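You operate a simulated robot arm through the tools that you are given. There is no shell and no other tool. Be economical: measure what you need, move in short steps, check, and stop when the job is done.

The job below is to be done with a simulated robot arm. You get a single attempt, and the scene is never put back.

## Task
Clean the wooden block with the grey sponge, wax its top, close the tin and polish the top shiny.
Fine: In that order. Blue round brush and wax from the green wax tin, then the polishing block. Tools go back; leave the iron disc. Set down upright: what you pick out, round brush. A coat counts when it lies all over at full strength: go over it till it gets no stronger. What is to be rubbed or washed off counts as gone when no trace of it is left.

The check looks at the end state, three seconds after you hand in, the way a careful person would. Anything else that was tipped, shoved, dropped, spilled or broken makes it a failure.

## Robot
A 6-joint arm with a two-finger parallel gripper, fixed in place. Base frame: the origin is at the foot of the arm, x ahead of it, y to its left, z up; the work surface is at about z = 0.95. Lengths are in m, angles in degrees, forces in N, time in s.
With the tool pointing down near the work surface it reaches from about 0.34 to 0.82 m from the base axis. Its first joint turns from -166.0 to 166.0 degrees. Payload 3.91 kg.
Tool frame: the origin (TCP) lies between the finger pads and is the grasp point; the fingertips stand 0.03 m ahead of it; z points along the fingers, y is the line along which they close. Largest opening 0.11 m; finger width 0.02, thickness 0.01; the body of the gripper, 0.048 by 0.112 m, starts 0.055 m behind the TCP.
Orientation is that of the tool frame in the base frame, as a unit quaternion [x, y, z, w]. With the fingers straight down and closing along the base's y, the tool's x points along the base's -x, its y along +y and its z along -z.

## Interface
- The arm moves only by the tool drive_tool. Its argument "increments" is a list of rows, each an object (a shift or turn left out is 0, a gripper value left out holds the last) with "delta_pos": the shift along the tool's x, y, z in mm, a list of three; "angular": the turn, a rotation vector about the tool's x, y, z in degrees, a list of three; "fingers": the closure, from 0 (fully open) to 1 (shut). In form: [{"delta_pos": [dx, dy, dz], "angular": [wx, wy, wz], "fingers": fingers}, ...]. A call has 1 to 10 rows; each row shifts and turns the commanded pose from where the row before left it, along the tool's axes as they then stand. Each row takes 0.2 s and may step no farther than 0.05 m and 8.6 degrees from the row before; otherwise, or with a gripper value out of range, the whole call is refused. A pose out of reach is approached as far as the arm can. The call stops where the force on the tool passes 40 N (or 10 N more than at its start, if that is more) or the arm is blocked; 0.2 s more then pass. Each finger travels about 0.045 m/s and halts on what it meets, pressing with about 32 N; the grip force reading is that of the motor and also rises with nothing between the fingers. The clock runs only during rows and for 0.2 s after the last one: add rows that do not move to give the fingers time. It gives the time, the measured TCP pose, the force on the tool (base axes), the opening and the grip force at its end, in the units of the frame above (readings bear some noise), with the torque about the TCP (base axes, N m) and any sound that the robot's microphone picked up.
- Cameras (640 x 400 px; columns grow to the right, rows downward): "scene" is fixed at [0.2173, -0.4913, 1.7535]; the picture's right is [-0.20, 0.98, 0.00], its down [0.98, 0.20, -0.07] and it looks along [-0.07, -0.01, -1.00] (base axes); focal length 214 px, centre (320, 200). "wrist" rides on the gripper at [0.077, 0.007, -0.114] in the tool frame; the picture's right is [-0.09, 1.00, 0.00], its down [-0.80, -0.07, -0.59] and it looks along [-0.59, -0.05, 0.80] (tool axes); focal length 270 px, centre (320, 200). There is no depth. A picture from a camera that has moved, and an enlarged one, comes with that camera's place and axes in the base frame and with its lens. The place of the scene camera against the robot may be out by one fixed shift of up to 0.018 m in any direction.
- capture(camera): a new picture of that camera. It takes no simulated time.
- move_column(by): slides the trunk up (or, below 0, down) by that many m; the arm rides with it, the base frame stays. It gives what a move gives, with no picture.
- close_up(camera, box): a new picture of the part [left, top, right, bottom] of that camera's present view, enlarged. It takes no simulated time.
- job_done(): hands the job in; it is judged then, once.

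Work in short steps. Places have to be worked out from the pictures, the camera data and where the tool is seen: move nearer, look again, correct. Check each grasp and each placing, and mend what went wrong. You have 120 turns and 64 pictures in all, those below and enlarged ones among them. Open the gripper and draw the arm clear of the work before you hand the job in, unless the task says otherwise; then end with one line.

The tools are called after "Request:" as a command line: name --argument value ..., lists and objects as JSON in quotes. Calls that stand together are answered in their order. drive_tool: Moves the arm, as the interface text tells. Its arguments: {"type":"object","properties":{"increments":{"type":"array","items":{"type":"object","properties":{"delta_pos":{"type":"array","items":{"type":"number"}},"angular":{"type":"array","items":{"type":"number"}},"fingers":{"type":"number"}}}}},"required":["increments"]} The other tools are called the same way: move_column (by) slides the trunk up or down; capture (camera) takes a picture; close_up (camera, box) takes an enlarged picture of a part of a camera's view; job_done () hands the job in.

At the start:

```text
time_s: 0.0
eef_pos: [0.1526, -0.4136, 1.368]
orientation: [0.0, 1.0, 0.0, 0.0]
ft_force: [0.1, -0.8, 0.5]
moment: [-0.03, -0.01, 0.01]
finger_gap: 0.1099
grip_force: 0.1
trunk travel left (down, up): [-0.55, 0.06]
```

scene: 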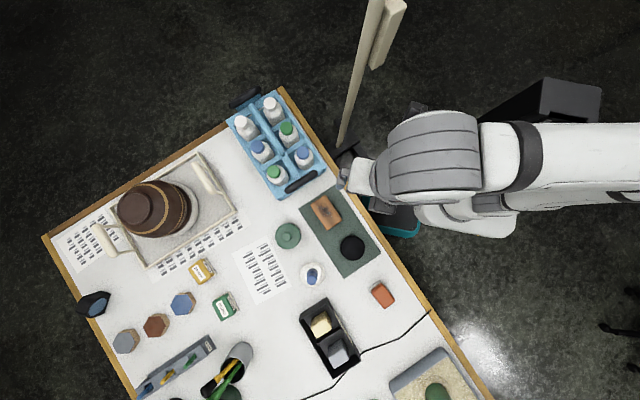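
wrist: 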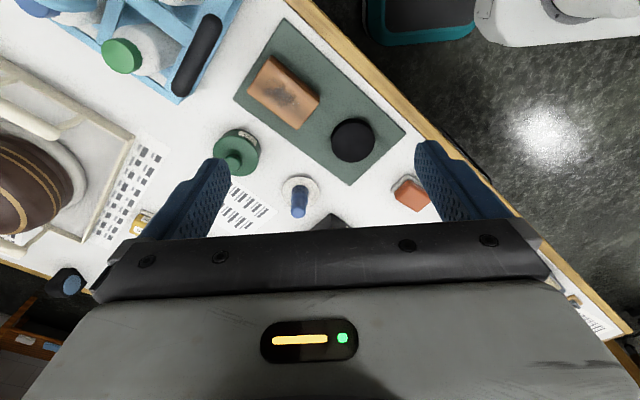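

I start by looking closely at the work area to identify the block, tin, brush, sponge and polishing block.

Request:
close_up --camera "scene" --box '[220, 180, 420, 305]'

Request:
close_up --camera "scene" --box '[250, 275, 490, 400]'

Request:
close_up --camera "wrist" --box '[180, 20, 450, 230]'

```text
3.20 times, centred on (320, 242) of scene
camera zoom: at [0.2173, -0.4913, 1.7535], right [-0.2, 0.98, 0.0], down [0.98, 0.2, -0.07], along [-0.07, -0.01, -1.0], focal length 686 px, centre (320, 64)
```

zoom: 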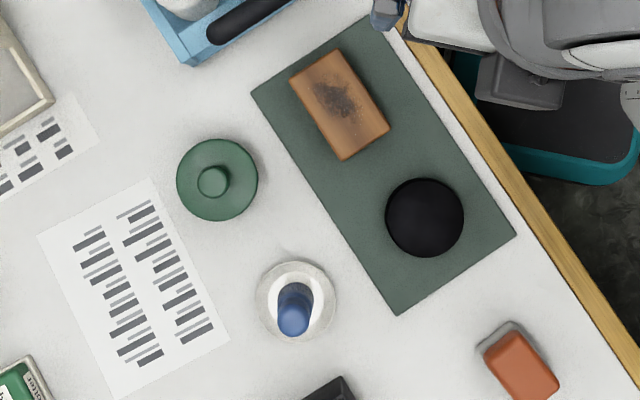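

```text
2.67 times, centred on (370, 338) of scene
camera zoom: at [0.2173, -0.4913, 1.7535], right [-0.2, 0.98, 0.0], down [0.98, 0.2, -0.07], along [-0.07, -0.01, -1.0], focal length 572 px, centre (187, -167)
```

zoom: 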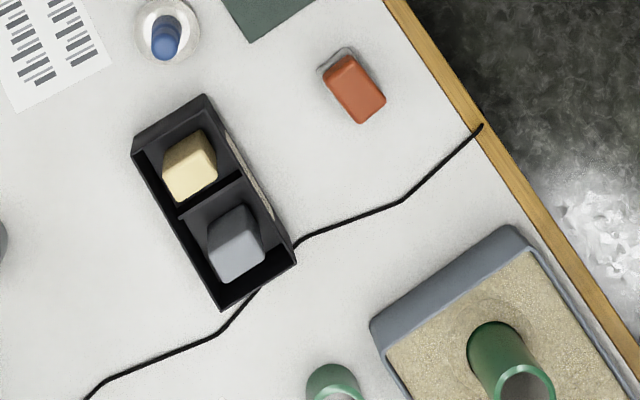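

```text
1.90 times, centred on (315, 125) of wrist
camera zoom: at [0.0763, -0.4049, 1.4831], right [0.09, 1.0, 0.0], down [0.8, -0.07, 0.59], along [0.59, -0.05, -0.8], focal length 515 px, centre (330, 343)
```

zoom: 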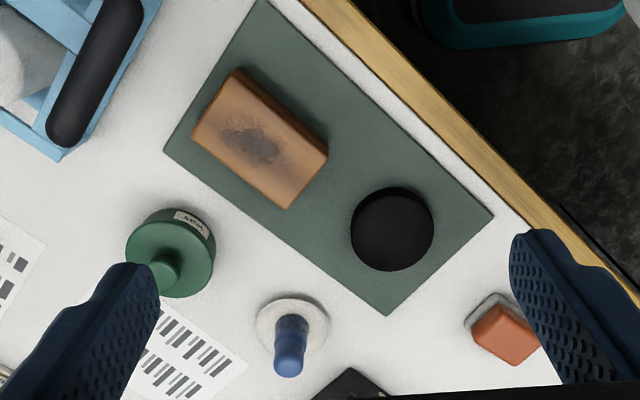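

I plan a path toward the sponge tray and orange block at about (0.66,-0.33) and (0.45,-0.22), to look closer from above.

Request:
drive_tool --increments '[{"delta_pos": [-38, 15, 17]}, {"delta_pos": [-38, 15, 17]}, {"delta_pos": [-38, 15, 17]}, {"delta_pos": [-38, 15, 17]}, {"delta_pos": [-38, 15, 17]}, {"delta_pos": [-38, 15, 17]}, {"delta_pos": [-5, 0, 0]}]'

Request:
capture --camera "wrist"

```text
time_s: 1.6
eef_pos: [0.3867, -0.3227, 1.2644]
orientation: [0.0, 1.0, 0.0, 0.0]
ft_force: [-0.5, 0.5, 0.5]
moment: [0.02, 0.03, 0.02]
finger_gap: 0.1101
grip_force: 0.0
trunk travel left (down, up): [-0.55, 0.06]
```

```text
58 pictures are left
camera wrist: at [0.3092, -0.315, 1.3814], right [0.09, 1.0, 0.0], down [0.8, -0.07, 0.59], along [0.59, -0.05, -0.8], focal length 270 px, centre (320, 200)
```

wrist: 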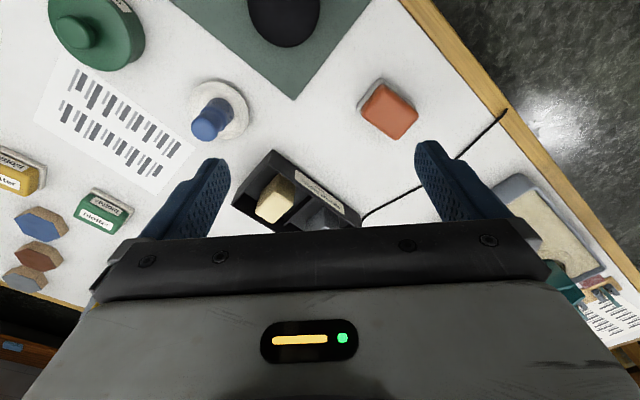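

The gripper hides what is beyond it, so I move further forward over the tray to see labels and the sponges.

Request:
drive_tool --increments '[{"delta_pos": [-40, 0, 10]}, {"delta_pos": [-40, 0, 10]}, {"delta_pos": [-40, 0, 10]}, {"delta_pos": [-40, 0, 10]}, {"delta_pos": [-20, 0, 0]}]'

Request:
close_up --camera "wrist" --box '[160, 0, 480, 200]'

```text
time_s: 2.8
eef_pos: [0.5658, -0.3238, 1.2253]
orientation: [0.0, 1.0, 0.0, 0.001]
ft_force: [0.7, -0.4, 0.7]
moment: [0.02, 0.01, -0.02]
finger_gap: 0.1101
grip_force: 0.0
trunk travel left (down, up): [-0.55, 0.06]
```

```text
2.00 times, centred on (320, 100) of wrist
camera zoom: at [0.4901, -0.3158, 1.3409], right [0.09, 1.0, 0.0], down [0.8, -0.07, 0.59], along [0.59, -0.05, -0.8], focal length 541 px, centre (320, 400)
```

zoom: 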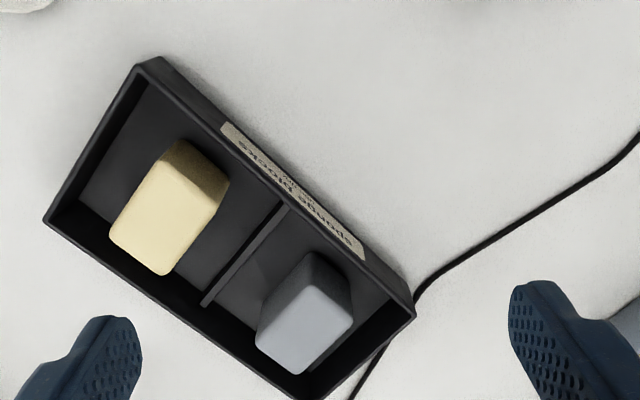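

The tray is labelled "Sponge blocks", rotated about 45°; grey sponge is near (0.674,-0.342). I move above it, and turn the gripper 45° to align with the tray.

Request:
drive_tool --increments '[{"delta_pos": [-36, -6, 25]}, {"delta_pos": [-35, -6, 25]}, {"delta_pos": [-35, -5, 35]}, {"angular": [0, 0, 7.5]}, {"angular": [0, 0, 7.5]}, {"angular": [0, 0, 7.5]}, {"angular": [0, 0, 7.5]}, {"angular": [0, 0, 7.5]}, {"angular": [0, 0, 7.5]}]'

Request:
capture --camera "wrist"

```text
time_s: 4.8
eef_pos: [0.6734, -0.3394, 1.1386]
orientation: [0.384, 0.923, 0.001, -0.001]
ft_force: [-0.8, 0.1, 0.9]
moment: [-0.02, 0.03, -0.01]
finger_gap: 0.1099
grip_force: 0.1
trunk travel left (down, up): [-0.55, 0.06]
```

```text
56 pictures are left
camera wrist: at [0.6229, -0.2789, 1.2558], right [0.77, 0.64, 0.0], down [0.52, -0.62, 0.59], along [0.38, -0.46, -0.8], focal length 270 px, centre (320, 200)
```

wrist: 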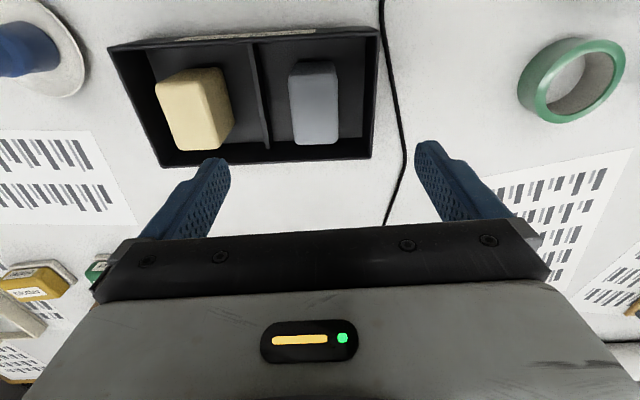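

Triangulating both views, the grey sponge top is at (0.668,-0.341,≈1.015), about 42 mm wide along the closing line, with the divider 50 mm away. I narrow the fingers to 64 mm and descend partway.

Request:
drive_tool --increments '[{"delta_pos": [3, -5, 0], "fingers": 0.42}, {"delta_pos": [0, 0, 20]}, {"delta_pos": [0, 0, 30]}, {"delta_pos": [0, 0, 30]}, {}]'

Request:
capture --camera "wrist"

```text
time_s: 6.0
eef_pos: [0.6667, -0.3414, 1.0597]
orientation: [0.383, 0.924, 0.001, 0.0]
ft_force: [-0.1, 0.4, -0.1]
moment: [0.0, 0.01, 0.01]
finger_gap: 0.0639
grip_force: 0.1
trunk travel left (down, up): [-0.55, 0.06]
```

```text
55 pictures are left
camera wrist: at [0.6174, -0.2807, 1.1759], right [0.77, 0.64, 0.0], down [0.52, -0.62, 0.59], along [0.38, -0.46, -0.8], focal length 270 px, centre (320, 200)
```

wrist: 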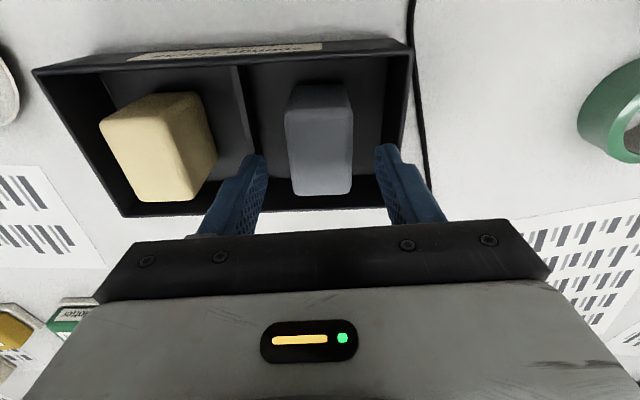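

Alignment is good: the fingers straddle the sponge evenly. I descend and grip.

Request:
drive_tool --increments '[{"delta_pos": [0, 0, 25]}, {"delta_pos": [0, 0, 22]}, {}, {"fingers": 0.75}, {}, {}]'

Request:
capture --camera "wrist"

```text
time_s: 7.4
eef_pos: [0.6658, -0.3409, 1.0118]
orientation: [0.383, 0.924, 0.0, 0.0]
ft_force: [0.0, 1.0, -0.3]
moment: [-0.02, 0.02, -0.04]
finger_gap: 0.0416
grip_force: 31.7
trunk travel left (down, up): [-0.55, 0.06]
```

```text
54 pictures are left
camera wrist: at [0.6168, -0.2804, 1.1291], right [0.77, 0.64, 0.0], down [0.52, -0.62, 0.59], along [0.38, -0.46, -0.8], focal length 270 px, centre (320, 200)
```

wrist: 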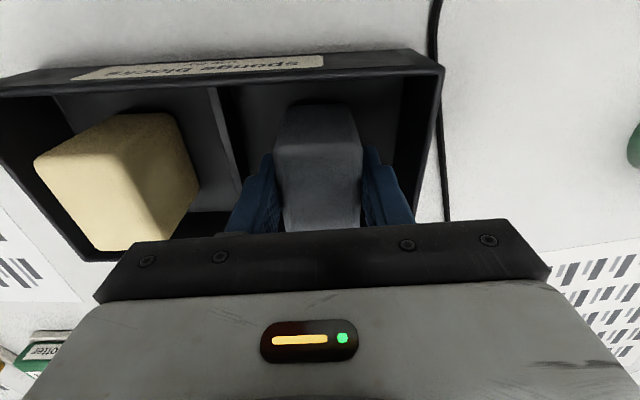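

Gripped (41.6 mm). I lift it clear and then carry it toward the wooden block.

Request:
drive_tool --increments '[{"delta_pos": [0, 0, -20]}, {"delta_pos": [0, 0, -40]}, {"delta_pos": [0, 0, -45]}, {"delta_pos": [0, 0, -45]}, {"delta_pos": [0, 0, -38]}]'

Request:
drive_tool --increments '[{"delta_pos": [23.1, -37.1, 0]}, {"delta_pos": [23.1, -37.1, 0]}, {"delta_pos": [23.1, -37.1, 0]}, {"delta_pos": [23.1, -37.1, 0]}, {"delta_pos": [23.1, -37.1, 0]}, {"delta_pos": [23.1, -37.1, 0]}, {"delta_pos": [23.1, -37.1, 0]}, {"delta_pos": [23.1, -37.1, 0]}, {"delta_pos": [23.1, -37.1, 0]}, {"delta_pos": [23.1, -37.1, 0]}]'

Request:
capture --camera "wrist"

```text
time_s: 8.6
eef_pos: [0.6674, -0.3414, 1.2016]
orientation: [0.383, 0.924, 0.001, 0.001]
ft_force: [1.4, -0.1, -0.3]
moment: [-0.01, -0.02, 0.02]
finger_gap: 0.0415
grip_force: 31.8
trunk travel left (down, up): [-0.55, 0.06]
```

```text
time_s: 10.8
eef_pos: [0.2409, -0.439, 1.1996]
orientation: [0.381, 0.924, 0.0, 0.0]
ft_force: [0.5, 0.3, 0.0]
moment: [0.0, -0.04, 0.03]
finger_gap: 0.0412
grip_force: 32.1
trunk travel left (down, up): [-0.55, 0.06]
```

```text
53 pictures are left
camera wrist: at [0.1908, -0.3786, 1.317], right [0.77, 0.64, 0.0], down [0.52, -0.62, 0.6], along [0.38, -0.46, -0.8], focal length 270 px, centre (320, 200)
```

wrist: 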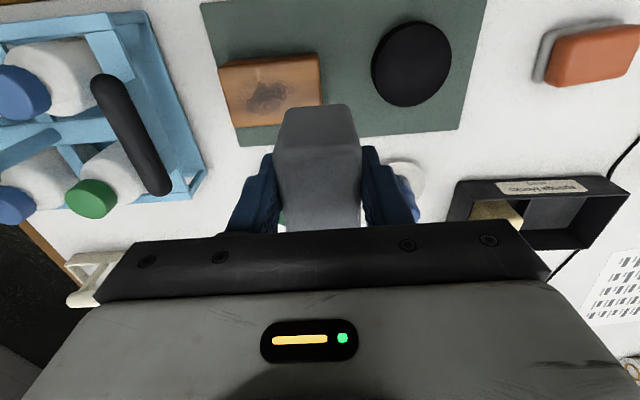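

I take an enlarged look at the block to see its stain.

Request:
close_up --camera "wrist" --box '[190, 30, 350, 150]'

```text
3.33 times, centred on (270, 90) of wrist
camera zoom: at [0.1908, -0.3786, 1.317], right [0.77, 0.64, 0.0], down [0.52, -0.62, 0.6], along [0.38, -0.46, -0.8], focal length 901 px, centre (487, 567)
```

zoom: 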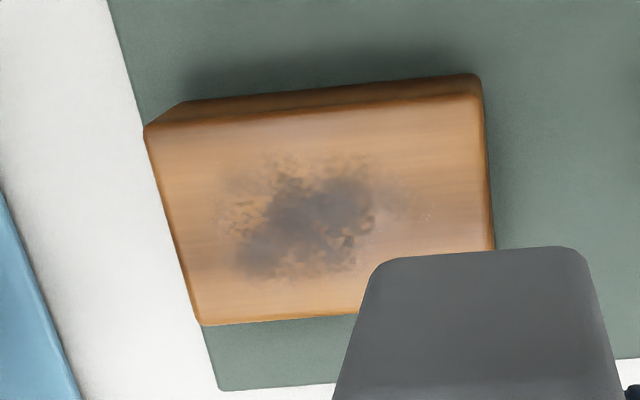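

Block is ~114×68 mm, aligned with the gripper, centred ~(0.204,-0.484). I move above its centre and come down to just above contact.

Request:
drive_tool --increments '[{"delta_pos": [-3, -29, 20]}, {"delta_pos": [-3, -29, 20]}, {"delta_pos": [0, 0, 40]}, {"delta_pos": [0, 0, 35]}, {"delta_pos": [0, 0, 10]}, {}]'

Request:
drive_tool --increments '[{"delta_pos": [0, 0, 5]}, {"delta_pos": [0, 0, 5]}, {"delta_pos": [0, 0, 5]}]'

Request:
capture --camera "wrist"

```text
time_s: 12.2
eef_pos: [0.2027, -0.4851, 1.0765]
orientation: [0.382, 0.924, 0.0, 0.0]
ft_force: [-0.3, -0.5, -0.6]
moment: [-0.01, 0.03, 0.01]
finger_gap: 0.0413
grip_force: 32.0
trunk travel left (down, up): [-0.55, 0.06]
```

```text
time_s: 13.0
eef_pos: [0.2035, -0.4859, 1.0605]
orientation: [0.383, 0.924, 0.001, 0.0]
ft_force: [-0.2, -0.1, -0.4]
moment: [0.02, 0.0, 0.0]
finger_gap: 0.0411
grip_force: 31.8
trunk travel left (down, up): [-0.55, 0.06]
```

```text
51 pictures are left
camera wrist: at [0.1546, -0.4251, 1.1772], right [0.77, 0.64, 0.0], down [0.52, -0.62, 0.59], along [0.38, -0.46, -0.8], focal length 270 px, centre (320, 200)
```

wrist: 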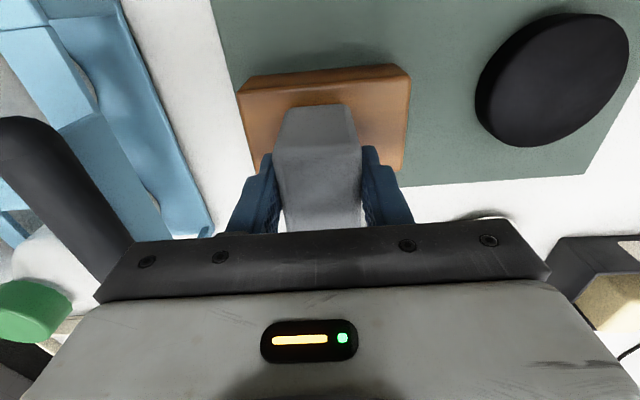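

Clearance to the caddy handle is adequate if I keep strokes within ±38 mm. Lowering in small steps to find contact.

Request:
drive_tool --increments '[{"delta_pos": [0, 0, 4]}, {"delta_pos": [0, 0, 4]}, {"delta_pos": [0, 0, 3]}, {"delta_pos": [0, 0, 2]}, {"delta_pos": [0, 0, 2]}, {}]'

```text
time_s: 13.6
eef_pos: [0.2042, -0.4856, 1.0605]
orientation: [0.383, 0.924, -0.005, 0.004]
ft_force: [-1.7, 6.8, 19.6]
moment: [0.8, 0.27, -0.05]
finger_gap: 0.0413
grip_force: 32.1
trunk travel left (down, up): [-0.55, 0.06]
stopped in row 3: the force on the tool passed its limit (the readings are from after the stop); the commanded pose is now the measured one
```

Contact occurs at about z=1.060 (sponge bottom on block top). I make a first stroke along the block and watch the force.

Request:
drive_tool --increments '[{"delta_pos": [2, 15, 0]}, {"delta_pos": [0, 15, 0]}, {"delta_pos": [0, 11, 0]}, {"delta_pos": [0, -18, 0]}, {"delta_pos": [0, -18, 0]}, {"delta_pos": [0, -18, 0]}, {"delta_pos": [0, -18, 0]}]'

```text
time_s: 14.4
eef_pos: [0.227, -0.462, 1.0589]
orientation: [0.383, 0.924, -0.008, 0.005]
ft_force: [-5.7, -0.4, 10.3]
moment: [0.29, 0.29, 0.13]
finger_gap: 0.0411
grip_force: 32.4
trunk travel left (down, up): [-0.55, 0.06]
stopped in row 3: the force on the tool passed its limit (the readings are from after the stop); the commanded pose is now the measured one
```

The pressing was a bit hard, and the tool has tilted slightly (~1°). I lift a few mm, straighten it, and re-centre.

Request:
drive_tool --increments '[{"delta_pos": [0, 0, -6], "angular": [-0.63, 0.88, 0]}, {"delta_pos": [2, 0, 0]}, {}]'

Request:
capture --camera "wrist"

```text
time_s: 15.2
eef_pos: [0.2286, -0.4611, 1.066]
orientation: [0.383, 0.924, 0.002, 0.0]
ft_force: [0.5, 0.7, -0.3]
moment: [0.0, -0.02, 0.0]
finger_gap: 0.0412
grip_force: 32.0
trunk travel left (down, up): [-0.55, 0.06]
```

```text
50 pictures are left
camera wrist: at [0.1781, -0.4016, 1.1818], right [0.77, 0.64, 0.0], down [0.52, -0.62, 0.59], along [0.38, -0.45, -0.81], focal length 270 px, centre (320, 200)
```

wrist: 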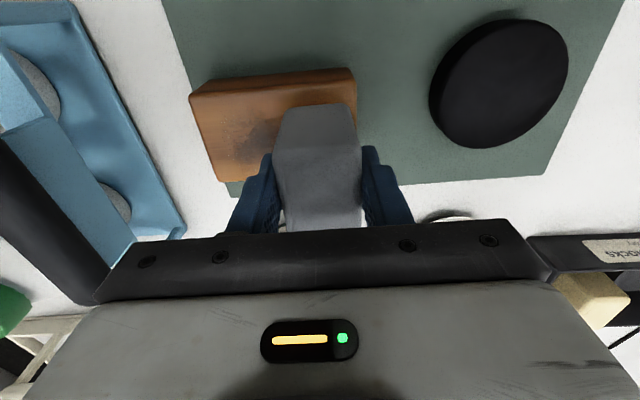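

Block is still in place. I press down gently and read the force.

Request:
drive_tool --increments '[{"delta_pos": [0, 0, 4]}, {"delta_pos": [0, 0, 2]}, {"delta_pos": [0, 0, 1]}, {}]'

```text
time_s: 16.2
eef_pos: [0.2262, -0.4625, 1.0584]
orientation: [0.383, 0.924, 0.001, 0.001]
ft_force: [1.9, -0.3, 19.9]
moment: [-0.48, -0.62, 0.07]
finger_gap: 0.0412
grip_force: 32.1
trunk travel left (down, up): [-0.55, 0.06]
```

20 N at this height; I back off 0.6 mm and stroke along the length of the block.

Request:
drive_tool --increments '[{"delta_pos": [0, 0, -0.6]}, {"delta_pos": [0, -15, 0]}, {"delta_pos": [0, -15, 0]}, {"delta_pos": [0, -15, 0]}, {"delta_pos": [0, -15, 0]}, {"delta_pos": [0, -5, 0]}, {}]'

```text
time_s: 17.8
eef_pos: [0.1813, -0.5043, 1.0592]
orientation: [0.383, 0.924, 0.0, 0.001]
ft_force: [10.2, 12.5, 23.7]
moment: [0.55, -0.72, 0.05]
finger_gap: 0.0414
grip_force: 32.0
trunk travel left (down, up): [-0.55, 0.06]
```

Works well. Continue with several strokes at offsets across the width.

Request:
drive_tool --increments '[{"delta_pos": [-6, 0, -0.3]}, {"delta_pos": [0, 17, 0]}, {"delta_pos": [0, 17, 0]}, {"delta_pos": [0, 17, 0]}, {"delta_pos": [0, 17, 0]}, {"delta_pos": [6, 0, 0]}, {"delta_pos": [0, -17, 0]}, {"delta_pos": [0, -17, 0]}, {"delta_pos": [0, -17, 0]}, {"delta_pos": [0, -17, 0]}]'

Request:
drive_tool --increments '[{"delta_pos": [6, 0, 0]}, {"delta_pos": [0, 17, 0]}, {"delta_pos": [0, 17, 0]}, {"delta_pos": [0, 17, 0]}, {"delta_pos": [0, 17, 0]}, {"delta_pos": [-6, 0, 0]}, {"delta_pos": [0, -17, 0]}, {"delta_pos": [0, -17, 0]}, {"delta_pos": [0, -17, 0]}, {"delta_pos": [0, -17, 0]}]'

```text
time_s: 20.0
eef_pos: [0.1818, -0.5063, 1.0598]
orientation: [0.383, 0.924, 0.0, -0.001]
ft_force: [4.0, 4.9, 10.4]
moment: [0.1, -0.33, 0.06]
finger_gap: 0.0411
grip_force: 31.5
trunk travel left (down, up): [-0.55, 0.06]
```

```text
time_s: 22.2
eef_pos: [0.1814, -0.5079, 1.0597]
orientation: [0.383, 0.924, 0.002, -0.001]
ft_force: [2.6, 2.1, 6.4]
moment: [0.04, -0.04, 0.0]
finger_gap: 0.0411
grip_force: 32.0
trunk travel left (down, up): [-0.55, 0.06]
```

I lift and shift aside to inspect the block top.

Request:
drive_tool --increments '[{"delta_pos": [0, 0, -30]}, {"delta_pos": [-20, 18, -30]}, {"delta_pos": [-20, 18, -40]}, {}]'

Request:
close_up --camera "wrist" --box '[200, 0, 440, 150]'

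```text
time_s: 23.2
eef_pos: [0.2342, -0.5109, 1.1587]
orientation: [0.383, 0.924, 0.002, 0.0]
ft_force: [-0.2, 0.2, -0.3]
moment: [0.06, 0.03, -0.01]
finger_gap: 0.0411
grip_force: 31.7
trunk travel left (down, up): [-0.55, 0.06]
```

```text
2.67 times, centred on (320, 75) of wrist
camera zoom: at [0.1862, -0.4509, 1.2761], right [0.77, 0.64, 0.0], down [0.52, -0.62, 0.59], along [0.38, -0.45, -0.81], focal length 721 px, centre (320, 533)
```

zoom: 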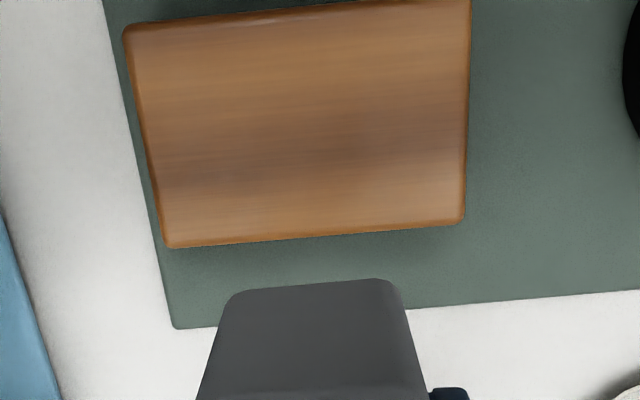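

Nearly clean, but a faint darker band could be residue; I rub more with a bit more pressure and compare.

Request:
drive_tool --increments '[{"delta_pos": [20, 1, 30]}, {"delta_pos": [22, 1, 30]}, {"delta_pos": [0, 0, 32]}, {"delta_pos": [0, 0, 8.5]}, {"delta_pos": [0, 12, 0]}, {"delta_pos": [0, -12, 0]}, {"delta_pos": [0, -12, 0]}, {"delta_pos": [0, -12, 0]}, {"delta_pos": [0, -12, 0]}]'

Request:
drive_tool --increments '[{"delta_pos": [-7, 0, 0]}, {"delta_pos": [0, 18, 0]}, {"delta_pos": [0, 18, 0]}, {"delta_pos": [0, 18, 0]}, {"delta_pos": [0, 18, 0]}, {"delta_pos": [7, 0, 0]}, {"delta_pos": [0, -18, 0]}, {"delta_pos": [0, -18, 0]}, {"delta_pos": [0, -18, 0]}, {"delta_pos": [0, -18, 0]}]'

Request:
drive_tool --increments '[{"delta_pos": [7, 0, 0]}, {"delta_pos": [0, 18, 0]}, {"delta_pos": [0, 18, 0]}, {"delta_pos": [0, 18, 0]}, {"delta_pos": [0, 18, 0]}, {"delta_pos": [-7, 0, 0]}, {"delta_pos": [0, -18, 0]}, {"delta_pos": [0, -18, 0]}, {"delta_pos": [0, -18, 0]}, {"delta_pos": [0, -18, 0]}]'

Request:
drive_tool --increments '[{"delta_pos": [0, 0, -30]}, {"delta_pos": [-20, 18, -30]}, {"delta_pos": [-23, 18, -40]}, {}]'

Request:
close_up --camera "wrist" --box '[200, 0, 440, 150]'

```text
time_s: 25.2
eef_pos: [0.1813, -0.5031, 1.0592]
orientation: [0.383, 0.924, 0.002, 0.0]
ft_force: [4.1, 5.8, 10.6]
moment: [0.21, -0.35, 0.0]
finger_gap: 0.041
grip_force: 32.0
trunk travel left (down, up): [-0.55, 0.06]
```

```text
time_s: 27.4
eef_pos: [0.183, -0.5013, 1.059]
orientation: [0.383, 0.924, 0.002, 0.0]
ft_force: [10.9, 10.8, 21.4]
moment: [0.54, -0.56, 0.02]
finger_gap: 0.0409
grip_force: 31.5
trunk travel left (down, up): [-0.55, 0.06]
```

```text
time_s: 29.6
eef_pos: [0.1818, -0.5027, 1.0585]
orientation: [0.383, 0.924, 0.001, 0.0]
ft_force: [7.6, 7.2, 17.3]
moment: [0.35, -0.44, 0.01]
finger_gap: 0.0411
grip_force: 31.8
trunk travel left (down, up): [-0.55, 0.06]
```

```text
time_s: 30.6
eef_pos: [0.2372, -0.5102, 1.1579]
orientation: [0.383, 0.924, 0.003, 0.0]
ft_force: [-0.3, 0.3, 0.1]
moment: [0.0, 0.0, 0.02]
finger_gap: 0.0411
grip_force: 32.2
trunk travel left (down, up): [-0.55, 0.06]
```

```text
2.67 times, centred on (320, 75) of wrist
camera zoom: at [0.1871, -0.4498, 1.2754], right [0.77, 0.64, 0.0], down [0.52, -0.62, 0.59], along [0.38, -0.45, -0.81], focal length 721 px, centre (320, 533)
```

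zoom: 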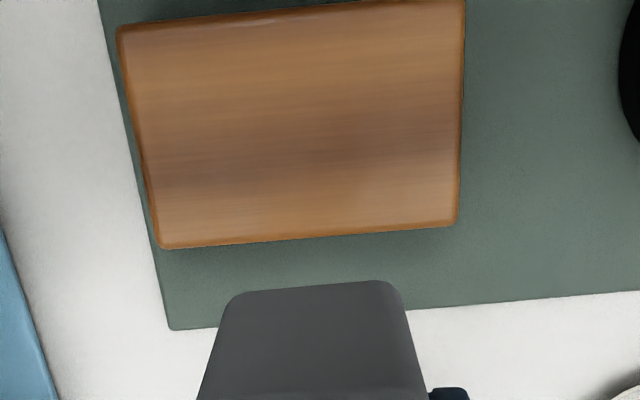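

The band is unchanged, so it's wood grain: the block is clean. I carry the sponge back to its compartment.

Request:
drive_tool --increments '[{"delta_pos": [0, 0, -45]}, {"delta_pos": [-20, 43, -15]}, {"delta_pos": [-20, 43, 0]}, {"delta_pos": [-20, 43, 0]}, {"delta_pos": [-20, 43, 0]}, {"delta_pos": [-20, 43, 0]}, {"delta_pos": [-20, 43, 0]}, {"delta_pos": [-20, 43, 0]}, {"delta_pos": [-20, 43, 0]}, {"delta_pos": [-20, 43, 0]}]'

Request:
drive_tool --increments '[{"delta_pos": [-4, 36, 0]}, {}, {}]'

```text
time_s: 32.8
eef_pos: [0.6411, -0.3634, 1.2174]
orientation: [0.382, 0.924, 0.002, -0.001]
ft_force: [0.0, 0.3, -0.9]
moment: [-0.01, 0.04, -0.03]
finger_gap: 0.0416
grip_force: 32.0
trunk travel left (down, up): [-0.55, 0.06]
```

```text
time_s: 33.6
eef_pos: [0.6681, -0.3417, 1.2173]
orientation: [0.383, 0.924, 0.002, -0.001]
ft_force: [-0.2, -0.2, -1.3]
moment: [0.02, -0.01, 0.0]
finger_gap: 0.0413
grip_force: 31.9
trunk travel left (down, up): [-0.55, 0.06]
```

In place above the tray; I lower the sponge in.

Request:
drive_tool --increments '[{"delta_pos": [1.6, -0.6, 45]}, {"delta_pos": [0, 0, 45]}, {"delta_pos": [0, 0, 45]}, {"delta_pos": [0, 0, 35]}, {"delta_pos": [0, 0, 15]}, {"delta_pos": [0, 0, 10]}, {"delta_pos": [0, 0, 5]}, {"delta_pos": [0, 0, 3]}, {}]'

Request:
capture --camera "wrist"

```text
time_s: 35.6
eef_pos: [0.6657, -0.34, 1.015]
orientation: [0.383, 0.924, 0.001, 0.0]
ft_force: [0.7, -0.1, -1.0]
moment: [-0.03, 0.0, 0.02]
finger_gap: 0.0413
grip_force: 32.4
trunk travel left (down, up): [-0.55, 0.06]
```

```text
47 pictures are left
camera wrist: at [0.616, -0.2796, 1.1325], right [0.77, 0.64, 0.0], down [0.52, -0.62, 0.59], along [0.38, -0.45, -0.81], focal length 270 px, centre (320, 200)
```

wrist: 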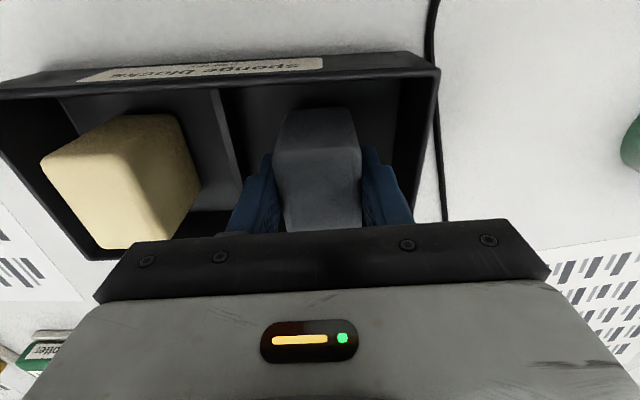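

Inside the compartment at the original spot. I lower the last 3 mm, open to the same width as before, and rise.

Request:
drive_tool --increments '[{"delta_pos": [0, 0, 2]}, {"delta_pos": [0, 0, 1.5]}, {}]'

Request:
drive_tool --increments '[{"fingers": 0.42}, {}, {}, {"delta_pos": [0, 0, -20]}, {"delta_pos": [0, 0, -40]}, {"delta_pos": [0, 0, -45]}, {"delta_pos": [0, 0, -45]}, {"delta_pos": [0, 0, -40], "fingers": 0}]'

Request:
capture --camera "wrist"

```text
time_s: 36.4
eef_pos: [0.665, -0.3399, 1.0116]
orientation: [0.383, 0.924, 0.001, 0.0]
ft_force: [0.1, 0.0, 0.2]
moment: [0.02, 0.0, 0.02]
finger_gap: 0.041
grip_force: 31.9
trunk travel left (down, up): [-0.55, 0.06]
```

```text
time_s: 38.2
eef_pos: [0.6655, -0.3406, 1.2028]
orientation: [0.383, 0.924, 0.001, -0.001]
ft_force: [0.5, -0.3, -0.3]
moment: [0.03, -0.01, -0.02]
finger_gap: 0.0986
grip_force: 0.0
trunk travel left (down, up): [-0.55, 0.06]
```

```text
46 pictures are left
camera wrist: at [0.6156, -0.2807, 1.3198], right [0.77, 0.64, 0.0], down [0.52, -0.62, 0.59], along [0.38, -0.45, -0.81], focal length 270 px, centre (320, 200)
```

wrist: 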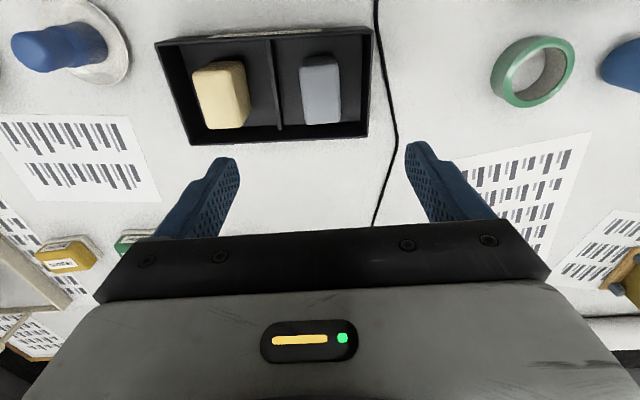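

The sponge is back. Now I move over the green wax tin to look at it and its knobbed lid.

Request:
drive_tool --increments '[{"delta_pos": [9.8, -42.8, 0], "fingers": 0}, {"delta_pos": [9.8, -42.8, 0]}, {"delta_pos": [9.8, -42.8, 0]}, {"delta_pos": [9.8, -42.8, 0]}, {"delta_pos": [9.8, -42.8, 0]}, {"delta_pos": [9.8, -42.8, 0]}, {"delta_pos": [9.8, -42.8, 0]}, {"delta_pos": [9.8, -42.8, 0]}, {"delta_pos": [9.8, -42.8, 0]}]'

Request:
capture --camera "wrist"

```text
time_s: 40.2
eef_pos: [0.3277, -0.5518, 1.2018]
orientation: [0.383, 0.924, 0.002, 0.0]
ft_force: [-0.3, -0.5, 0.2]
moment: [0.02, -0.01, -0.01]
finger_gap: 0.1099
grip_force: 0.0
trunk travel left (down, up): [-0.55, 0.06]
```

```text
45 pictures are left
camera wrist: at [0.279, -0.4918, 1.318], right [0.77, 0.64, 0.0], down [0.52, -0.62, 0.59], along [0.38, -0.45, -0.81], focal length 270 px, centre (320, 200)
```

wrist: 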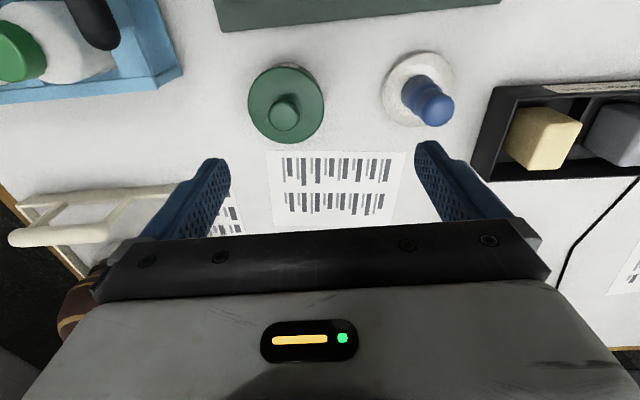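

The tin is near (0.31,-0.588). I move right above and lower for a closer, second view.

Request:
drive_tool --increments '[{"delta_pos": [-7, -19, 20]}, {"delta_pos": [-6, -19, 20]}, {"delta_pos": [0, 0, 30]}, {}]'

Request:
capture --camera "wrist"

```text
time_s: 41.2
eef_pos: [0.3124, -0.5876, 1.1299]
orientation: [0.383, 0.924, 0.002, 0.0]
ft_force: [0.1, -0.7, -0.2]
moment: [0.04, 0.02, 0.01]
finger_gap: 0.1103
grip_force: 0.0
trunk travel left (down, up): [-0.55, 0.06]
```

```text
44 pictures are left
camera wrist: at [0.263, -0.5267, 1.248], right [0.77, 0.64, 0.0], down [0.52, -0.62, 0.59], along [0.38, -0.45, -0.81], focal length 270 px, centre (320, 200)
```

wrist: 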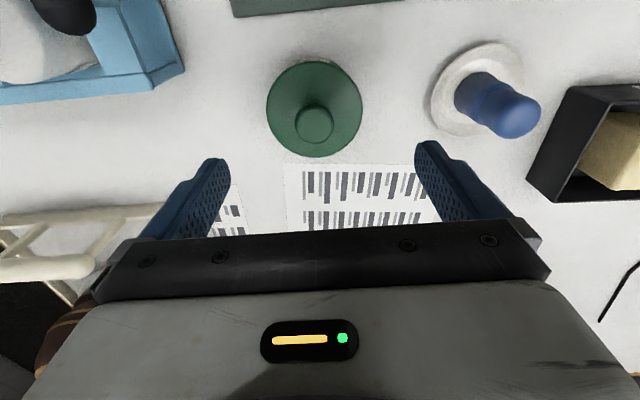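

Lid top ≈0.993, knob ≈30 mm wide with top ≈1.033, centred (0.310,-0.590). I centre and descend around the knob.

Request:
drive_tool --increments '[{"delta_pos": [0, -3.7, 30], "fingers": 0.4}, {"delta_pos": [0, 0, 35]}, {"delta_pos": [0, 0, 15]}, {"delta_pos": [0, 0, 10]}, {"delta_pos": [0, 0, 4]}, {}]'

Request:
capture --camera "wrist"

```text
time_s: 42.6
eef_pos: [0.3095, -0.5871, 1.0369]
orientation: [0.383, 0.924, 0.002, 0.0]
ft_force: [-0.4, 0.7, -0.2]
moment: [0.0, -0.03, -0.02]
finger_gap: 0.0661
grip_force: 0.0
trunk travel left (down, up): [-0.55, 0.06]
```

```text
43 pictures are left
camera wrist: at [0.2603, -0.5283, 1.1535], right [0.77, 0.64, 0.0], down [0.52, -0.62, 0.59], along [0.38, -0.45, -0.81], focal length 270 px, centre (320, 200)
```

wrist: 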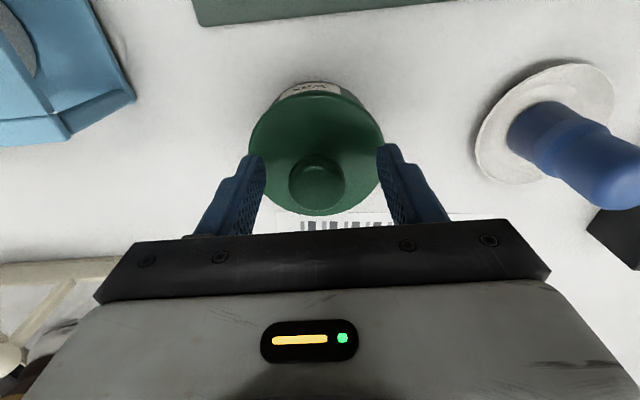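

Knob is centred between the fingers. Lower 5 mm more and grip.

Request:
drive_tool --increments '[{"delta_pos": [0, 0, 3]}, {"delta_pos": [0, 0, 2.5]}, {}, {"fingers": 0.9}, {}, {}, {}]'

```text
time_s: 44.2
eef_pos: [0.3099, -0.5883, 1.0317]
orientation: [0.383, 0.924, 0.001, -0.001]
ft_force: [-0.5, 0.6, -0.2]
moment: [0.0, 0.01, -0.02]
finger_gap: 0.0319
grip_force: 31.9
trunk travel left (down, up): [-0.55, 0.06]
heard: snap
```

Gripped at 32 mm and heard a snap. I lift slowly and watch the force.

Request:
drive_tool --increments '[{"delta_pos": [0, 0, -5]}, {"delta_pos": [0, 0, -10]}, {"delta_pos": [0, 0, -15]}, {"delta_pos": [0, 0, -20]}, {}]'

Request:
capture --camera "wrist"

```text
time_s: 45.4
eef_pos: [0.3093, -0.5891, 1.0818]
orientation: [0.383, 0.924, 0.003, 0.0]
ft_force: [0.2, -0.4, 0.5]
moment: [-0.03, 0.02, 0.01]
finger_gap: 0.032
grip_force: 31.5
trunk travel left (down, up): [-0.55, 0.06]
```

```text
42 pictures are left
camera wrist: at [0.2605, -0.5292, 1.1994], right [0.77, 0.64, 0.0], down [0.52, -0.62, 0.59], along [0.38, -0.45, -0.81], focal length 270 px, centre (320, 200)
```

wrist: 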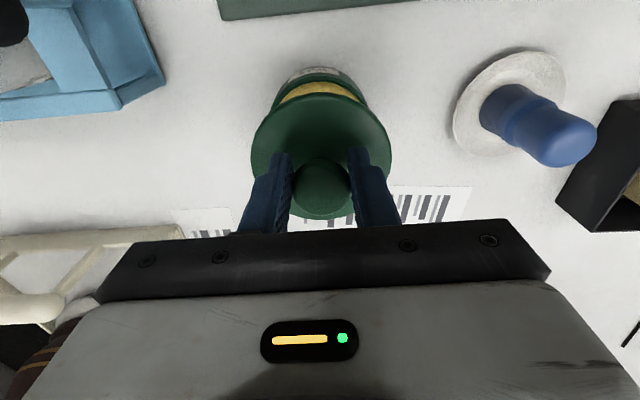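

The lid is off; yellow wax is visible. I'll set it down upright on a free patch near (0.478,-0.312); raise and travel there.

Request:
drive_tool --increments '[{"delta_pos": [0, 0, -45]}, {"delta_pos": [0, 0, -45]}, {"delta_pos": [9.5, 39.4, -20]}, {"delta_pos": [9.5, 39.4, 0]}, {"delta_pos": [9.5, 39.4, 0]}, {"delta_pos": [9.5, 39.4, 0]}, {"delta_pos": [9.5, 39.4, 0]}, {"delta_pos": [9.5, 39.4, 0]}, {"delta_pos": [9.5, 39.4, 0]}, {"delta_pos": [9.5, 39.4, 0]}]'

Request:
capture --camera "wrist"

```text
time_s: 47.6
eef_pos: [0.4805, -0.3128, 1.1935]
orientation: [0.383, 0.924, 0.001, 0.0]
ft_force: [-0.4, 0.7, -0.9]
moment: [0.01, 0.0, -0.03]
finger_gap: 0.0317
grip_force: 31.9
trunk travel left (down, up): [-0.55, 0.06]
```

```text
41 pictures are left
camera wrist: at [0.4306, -0.2518, 1.3103], right [0.77, 0.64, 0.0], down [0.52, -0.62, 0.59], along [0.38, -0.45, -0.81], focal length 270 px, centre (320, 200)
```

wrist: 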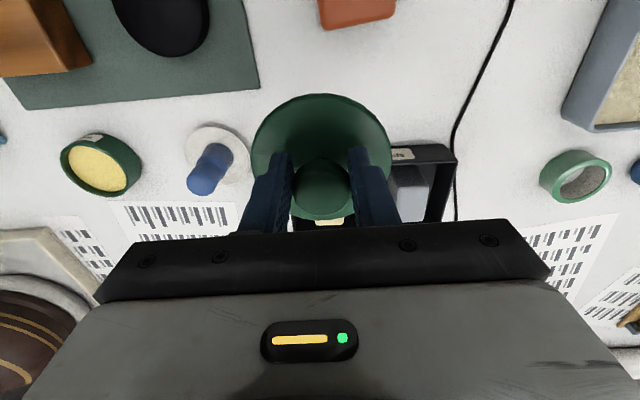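

Spot below is free of neighbours. I lower most of the way.

Request:
drive_tool --increments '[{"delta_pos": [0, 0, 45]}, {"delta_pos": [0, 0, 45]}, {"delta_pos": [0, 0, 45]}, {"delta_pos": [0, 0, 30]}, {"delta_pos": [0, 0, 10]}, {}]'

Request:
drive_tool --increments '[{"delta_pos": [0, 0, 3]}, {"delta_pos": [0, 0, 3]}, {"delta_pos": [0, 0, 3]}, {}]'

Request:
capture --camera "wrist"

```text
time_s: 49.0
eef_pos: [0.4792, -0.3126, 1.0177]
orientation: [0.383, 0.924, 0.002, 0.0]
ft_force: [-0.8, 0.3, -0.6]
moment: [0.05, 0.0, -0.02]
finger_gap: 0.0316
grip_force: 32.4
trunk travel left (down, up): [-0.55, 0.06]
```

```text
time_s: 50.0
eef_pos: [0.4794, -0.3114, 1.0093]
orientation: [0.383, 0.924, 0.002, 0.0]
ft_force: [0.2, 0.5, -1.1]
moment: [0.0, 0.02, 0.01]
finger_gap: 0.0316
grip_force: 32.0
trunk travel left (down, up): [-0.55, 0.06]
```

```text
40 pictures are left
camera wrist: at [0.4301, -0.2517, 1.1256], right [0.77, 0.64, 0.0], down [0.52, -0.62, 0.59], along [0.38, -0.45, -0.81], focal length 270 px, centre (320, 200)
```

wrist: 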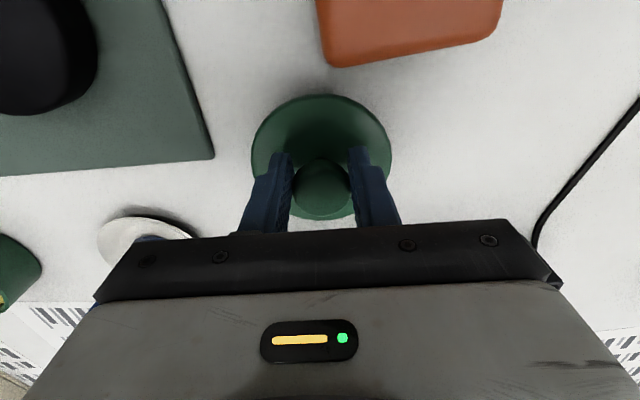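

No contact yet, clearances fine. Continue in 2 mm steps until I feel the table.

Request:
drive_tool --increments '[{"delta_pos": [0, 0, 2]}, {"delta_pos": [0, 0, 2]}, {"delta_pos": [0, 0, 2]}, {}]'

Request:
drive_tool --increments '[{"delta_pos": [0, 0, 2]}, {"delta_pos": [0, 0, 2]}, {}]'

```text
time_s: 51.0
eef_pos: [0.4797, -0.3117, 1.003]
orientation: [0.382, 0.924, 0.002, 0.0]
ft_force: [0.3, 0.4, -0.8]
moment: [-0.01, -0.03, -0.02]
finger_gap: 0.0317
grip_force: 32.0
trunk travel left (down, up): [-0.55, 0.06]
```

```text
time_s: 51.8
eef_pos: [0.4792, -0.3121, 1.0014]
orientation: [0.382, 0.924, 0.001, 0.001]
ft_force: [1.5, 0.0, 10.2]
moment: [0.05, -0.08, -0.02]
finger_gap: 0.0318
grip_force: 32.1
trunk travel left (down, up): [-0.55, 0.06]
```

Contact at z≈1.001. I ease off slightly, open, and rise.

Request:
drive_tool --increments '[{"delta_pos": [0, 0, -0.7]}, {"fingers": 0.4}, {}, {}, {"delta_pos": [0, 0, -20]}, {"delta_pos": [0, 0, -45]}, {"delta_pos": [0, 0, -45]}, {"delta_pos": [0, 0, -45]}, {"delta_pos": [0, 0, -45], "fingers": 0.1}, {}]'

Request:
capture --camera "wrist"

```text
time_s: 54.0
eef_pos: [0.4793, -0.3141, 1.1999]
orientation: [0.383, 0.924, 0.002, -0.002]
ft_force: [-0.2, -0.2, 0.2]
moment: [0.01, -0.01, 0.0]
finger_gap: 0.0991
grip_force: 0.0
trunk travel left (down, up): [-0.55, 0.06]
```

```text
39 pictures are left
camera wrist: at [0.43, -0.2529, 1.3172], right [0.77, 0.64, 0.0], down [0.52, -0.62, 0.59], along [0.38, -0.45, -0.81], focal length 270 px, centre (320, 200)
```

wrist: 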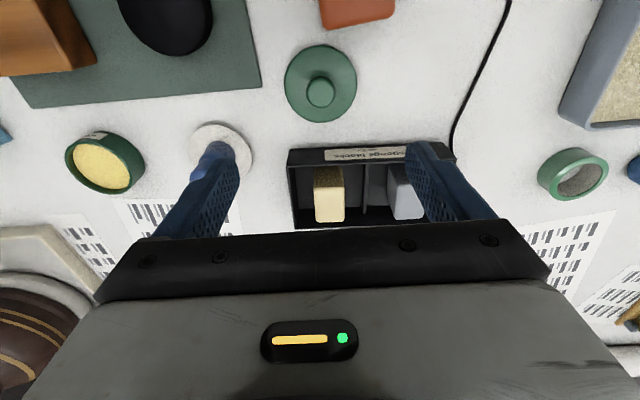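

Lid stands upright. Now I move over the blue round brush for a look.

Request:
drive_tool --increments '[{"delta_pos": [-20.7, -36, 0], "fingers": 0}, {"delta_pos": [-20.7, -36, 0]}, {"delta_pos": [-20.7, -36, 0]}, {"delta_pos": [-20.7, -36, 0]}, {}]'

Request:
capture --camera "wrist"

```text
time_s: 55.2
eef_pos: [0.4343, -0.4726, 1.2004]
orientation: [0.382, 0.924, 0.001, -0.001]
ft_force: [0.1, 0.0, 0.2]
moment: [-0.02, 0.0, -0.02]
finger_gap: 0.1099
grip_force: 0.1
trunk travel left (down, up): [-0.55, 0.06]
```

```text
38 pictures are left
camera wrist: at [0.3851, -0.4131, 1.3167], right [0.77, 0.64, 0.0], down [0.52, -0.62, 0.59], along [0.38, -0.45, -0.81], focal length 270 px, centre (320, 200)
```

wrist: 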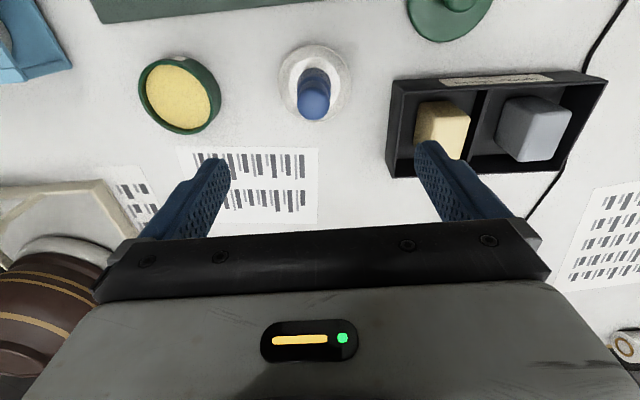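

Request:
drive_tool --increments '[{"delta_pos": [3, -6, 35]}, {"delta_pos": [2, 0, 35]}, {}]'

Request:
close_up --camera "wrist" --box '[200, 20, 440, 170]'

```text
time_s: 56.0
eef_pos: [0.4278, -0.4723, 1.1281]
orientation: [0.383, 0.924, 0.002, -0.001]
ft_force: [-0.8, -0.4, 0.8]
moment: [0.0, -0.02, 0.02]
finger_gap: 0.1103
grip_force: 0.1
trunk travel left (down, up): [-0.55, 0.06]
```

```text
2.67 times, centred on (320, 95) of wrist
camera zoom: at [0.3782, -0.4128, 1.2458], right [0.77, 0.64, 0.0], down [0.52, -0.62, 0.59], along [0.38, -0.45, -0.81], focal length 721 px, centre (320, 480)
```

zoom: 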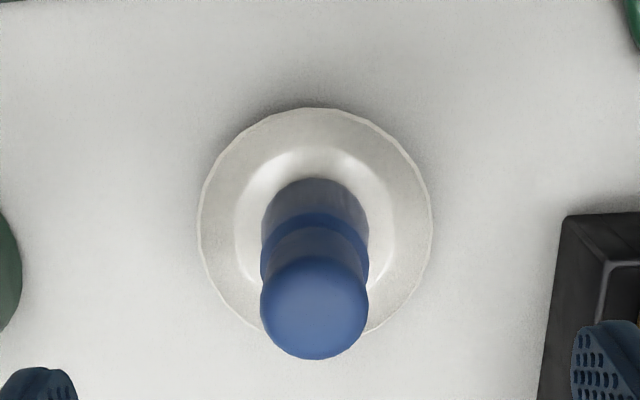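

Brush is at ≈(0.432,-0.4785), 31 mm thick, top at z≈1.04, standing in a saucer. I centre and descend around its handle.

Request:
drive_tool --increments '[{"delta_pos": [-7, -1.4, 0], "fingers": 0.4}, {"delta_pos": [0, 0, 30]}, {"delta_pos": [0, 0, 20]}, {}, {}]'

Request:
capture --camera "wrist"

```text
time_s: 57.2
eef_pos: [0.4327, -0.4797, 1.079]
orientation: [0.383, 0.924, 0.002, 0.0]
ft_force: [-0.1, 0.2, -0.6]
moment: [0.06, -0.03, 0.0]
finger_gap: 0.0657
grip_force: 0.0
trunk travel left (down, up): [-0.55, 0.06]
```

```text
36 pictures are left
camera wrist: at [0.3827, -0.419, 1.1959], right [0.77, 0.64, 0.0], down [0.52, -0.62, 0.59], along [0.38, -0.45, -0.81], focal length 270 px, centre (320, 200)
```

wrist: 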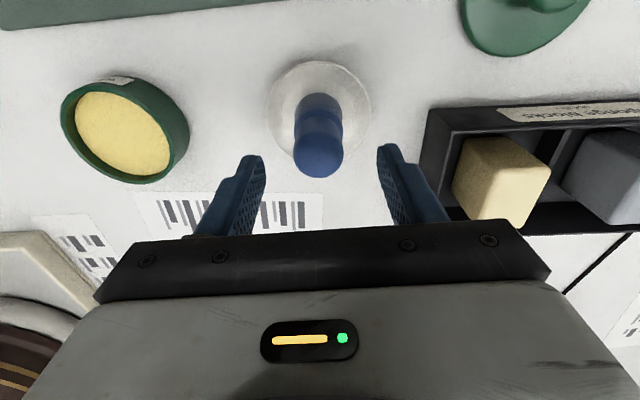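

Aligned. Descend to grip height and close.

Request:
drive_tool --increments '[{"delta_pos": [0, 0, 25]}, {"delta_pos": [0, 0, 20]}, {"delta_pos": [0, 0, 4]}, {}, {"fingers": 0.9}, {}, {}, {}]'

Request:
capture --camera "wrist"

```text
time_s: 59.0
eef_pos: [0.4315, -0.4781, 1.0295]
orientation: [0.383, 0.924, 0.002, 0.0]
ft_force: [0.9, 0.8, 0.9]
moment: [0.01, 0.0, 0.04]
finger_gap: 0.0328
grip_force: 31.7
trunk travel left (down, up): [-0.55, 0.06]
```

```text
35 pictures are left
camera wrist: at [0.3822, -0.4188, 1.1469], right [0.77, 0.64, 0.0], down [0.52, -0.62, 0.59], along [0.38, -0.45, -0.81], focal length 270 px, centre (320, 200)
```

wrist: 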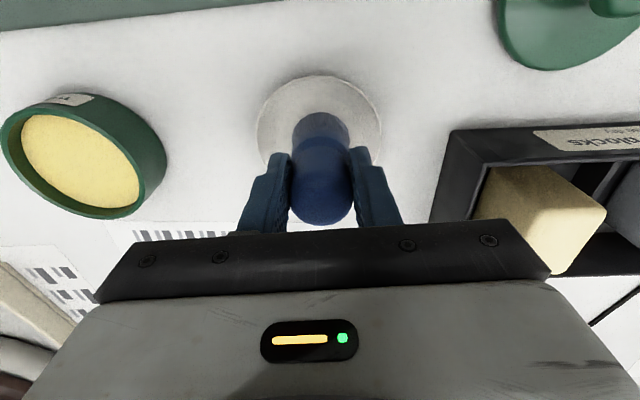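

Brush gripped. Lift and move above the tin's wax.

Request:
drive_tool --increments '[{"delta_pos": [0, 0, -20]}, {"delta_pos": [0, 0, -40]}, {"delta_pos": [0, 0, -40]}, {"delta_pos": [2, -41, 0]}, {"delta_pos": [2, -41, 0]}, {"delta_pos": [2, -41, 0]}, {"delta_pos": [1, -42, 0]}, {}]'

Request:
capture --camera "wrist"

```text
time_s: 60.8
eef_pos: [0.31, -0.5908, 1.1294]
orientation: [0.383, 0.924, 0.001, 0.0]
ft_force: [0.7, -0.4, -0.3]
moment: [0.01, 0.0, -0.01]
finger_gap: 0.0329
grip_force: 32.6
trunk travel left (down, up): [-0.55, 0.06]
```

```text
34 pictures are left
camera wrist: at [0.2616, -0.5304, 1.2462], right [0.77, 0.64, 0.0], down [0.52, -0.62, 0.59], along [0.38, -0.45, -0.81], focal length 270 px, centre (320, 200)
```

wrist: 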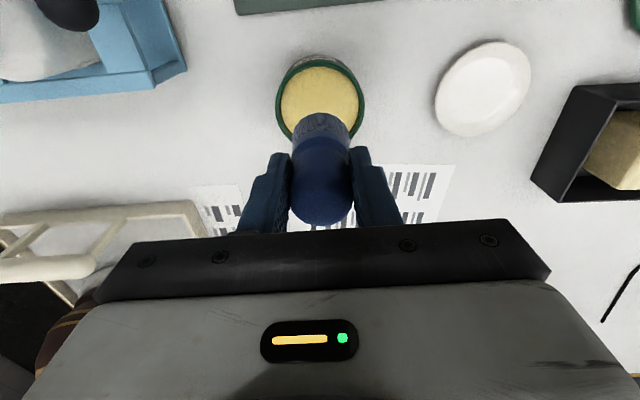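

Centred over the wax. Descend in steps until light contact.

Request:
drive_tool --increments '[{"delta_pos": [0, 2, 35]}, {"delta_pos": [0, 0, 30]}, {"delta_pos": [0, 0, 8]}, {"delta_pos": [0, 0, 4]}, {}]'

Request:
drive_tool --increments '[{"delta_pos": [0, 0, 2]}, {"delta_pos": [0, 0, 2]}, {"delta_pos": [0, 0, 2]}, {}]'

```text
time_s: 62.0
eef_pos: [0.3122, -0.5899, 1.0519]
orientation: [0.383, 0.924, 0.002, 0.0]
ft_force: [-0.4, 0.3, -0.2]
moment: [0.01, 0.0, 0.0]
finger_gap: 0.0327
grip_force: 32.1
trunk travel left (down, up): [-0.55, 0.06]
```

```text
time_s: 63.0
eef_pos: [0.311, -0.5881, 1.0505]
orientation: [0.383, 0.924, -0.001, 0.002]
ft_force: [3.8, -4.5, 31.2]
moment: [-0.34, -0.21, 0.01]
finger_gap: 0.0331
grip_force: 32.0
trunk travel left (down, up): [-0.55, 0.06]
```

Contact at ≈1.0515 but 31 N; I ease off ~3 mm and dab with small sideways motions.

Request:
drive_tool --increments '[{"delta_pos": [0, 0, -3]}, {"delta_pos": [4, 0, 0]}, {"delta_pos": [-4, 4, 0]}, {"delta_pos": [-4, -4, 0]}, {"delta_pos": [4, -4, 0]}, {"delta_pos": [4, 4, 0]}, {"delta_pos": [-4, 4, 0]}, {"delta_pos": [0, -4, 0]}, {}]'

```text
time_s: 65.0
eef_pos: [0.3121, -0.5868, 1.0489]
orientation: [0.384, 0.923, 0.002, 0.001]
ft_force: [-0.2, 4.8, 10.0]
moment: [0.26, 0.02, -0.01]
finger_gap: 0.033
grip_force: 32.3
trunk travel left (down, up): [-0.55, 0.06]
```

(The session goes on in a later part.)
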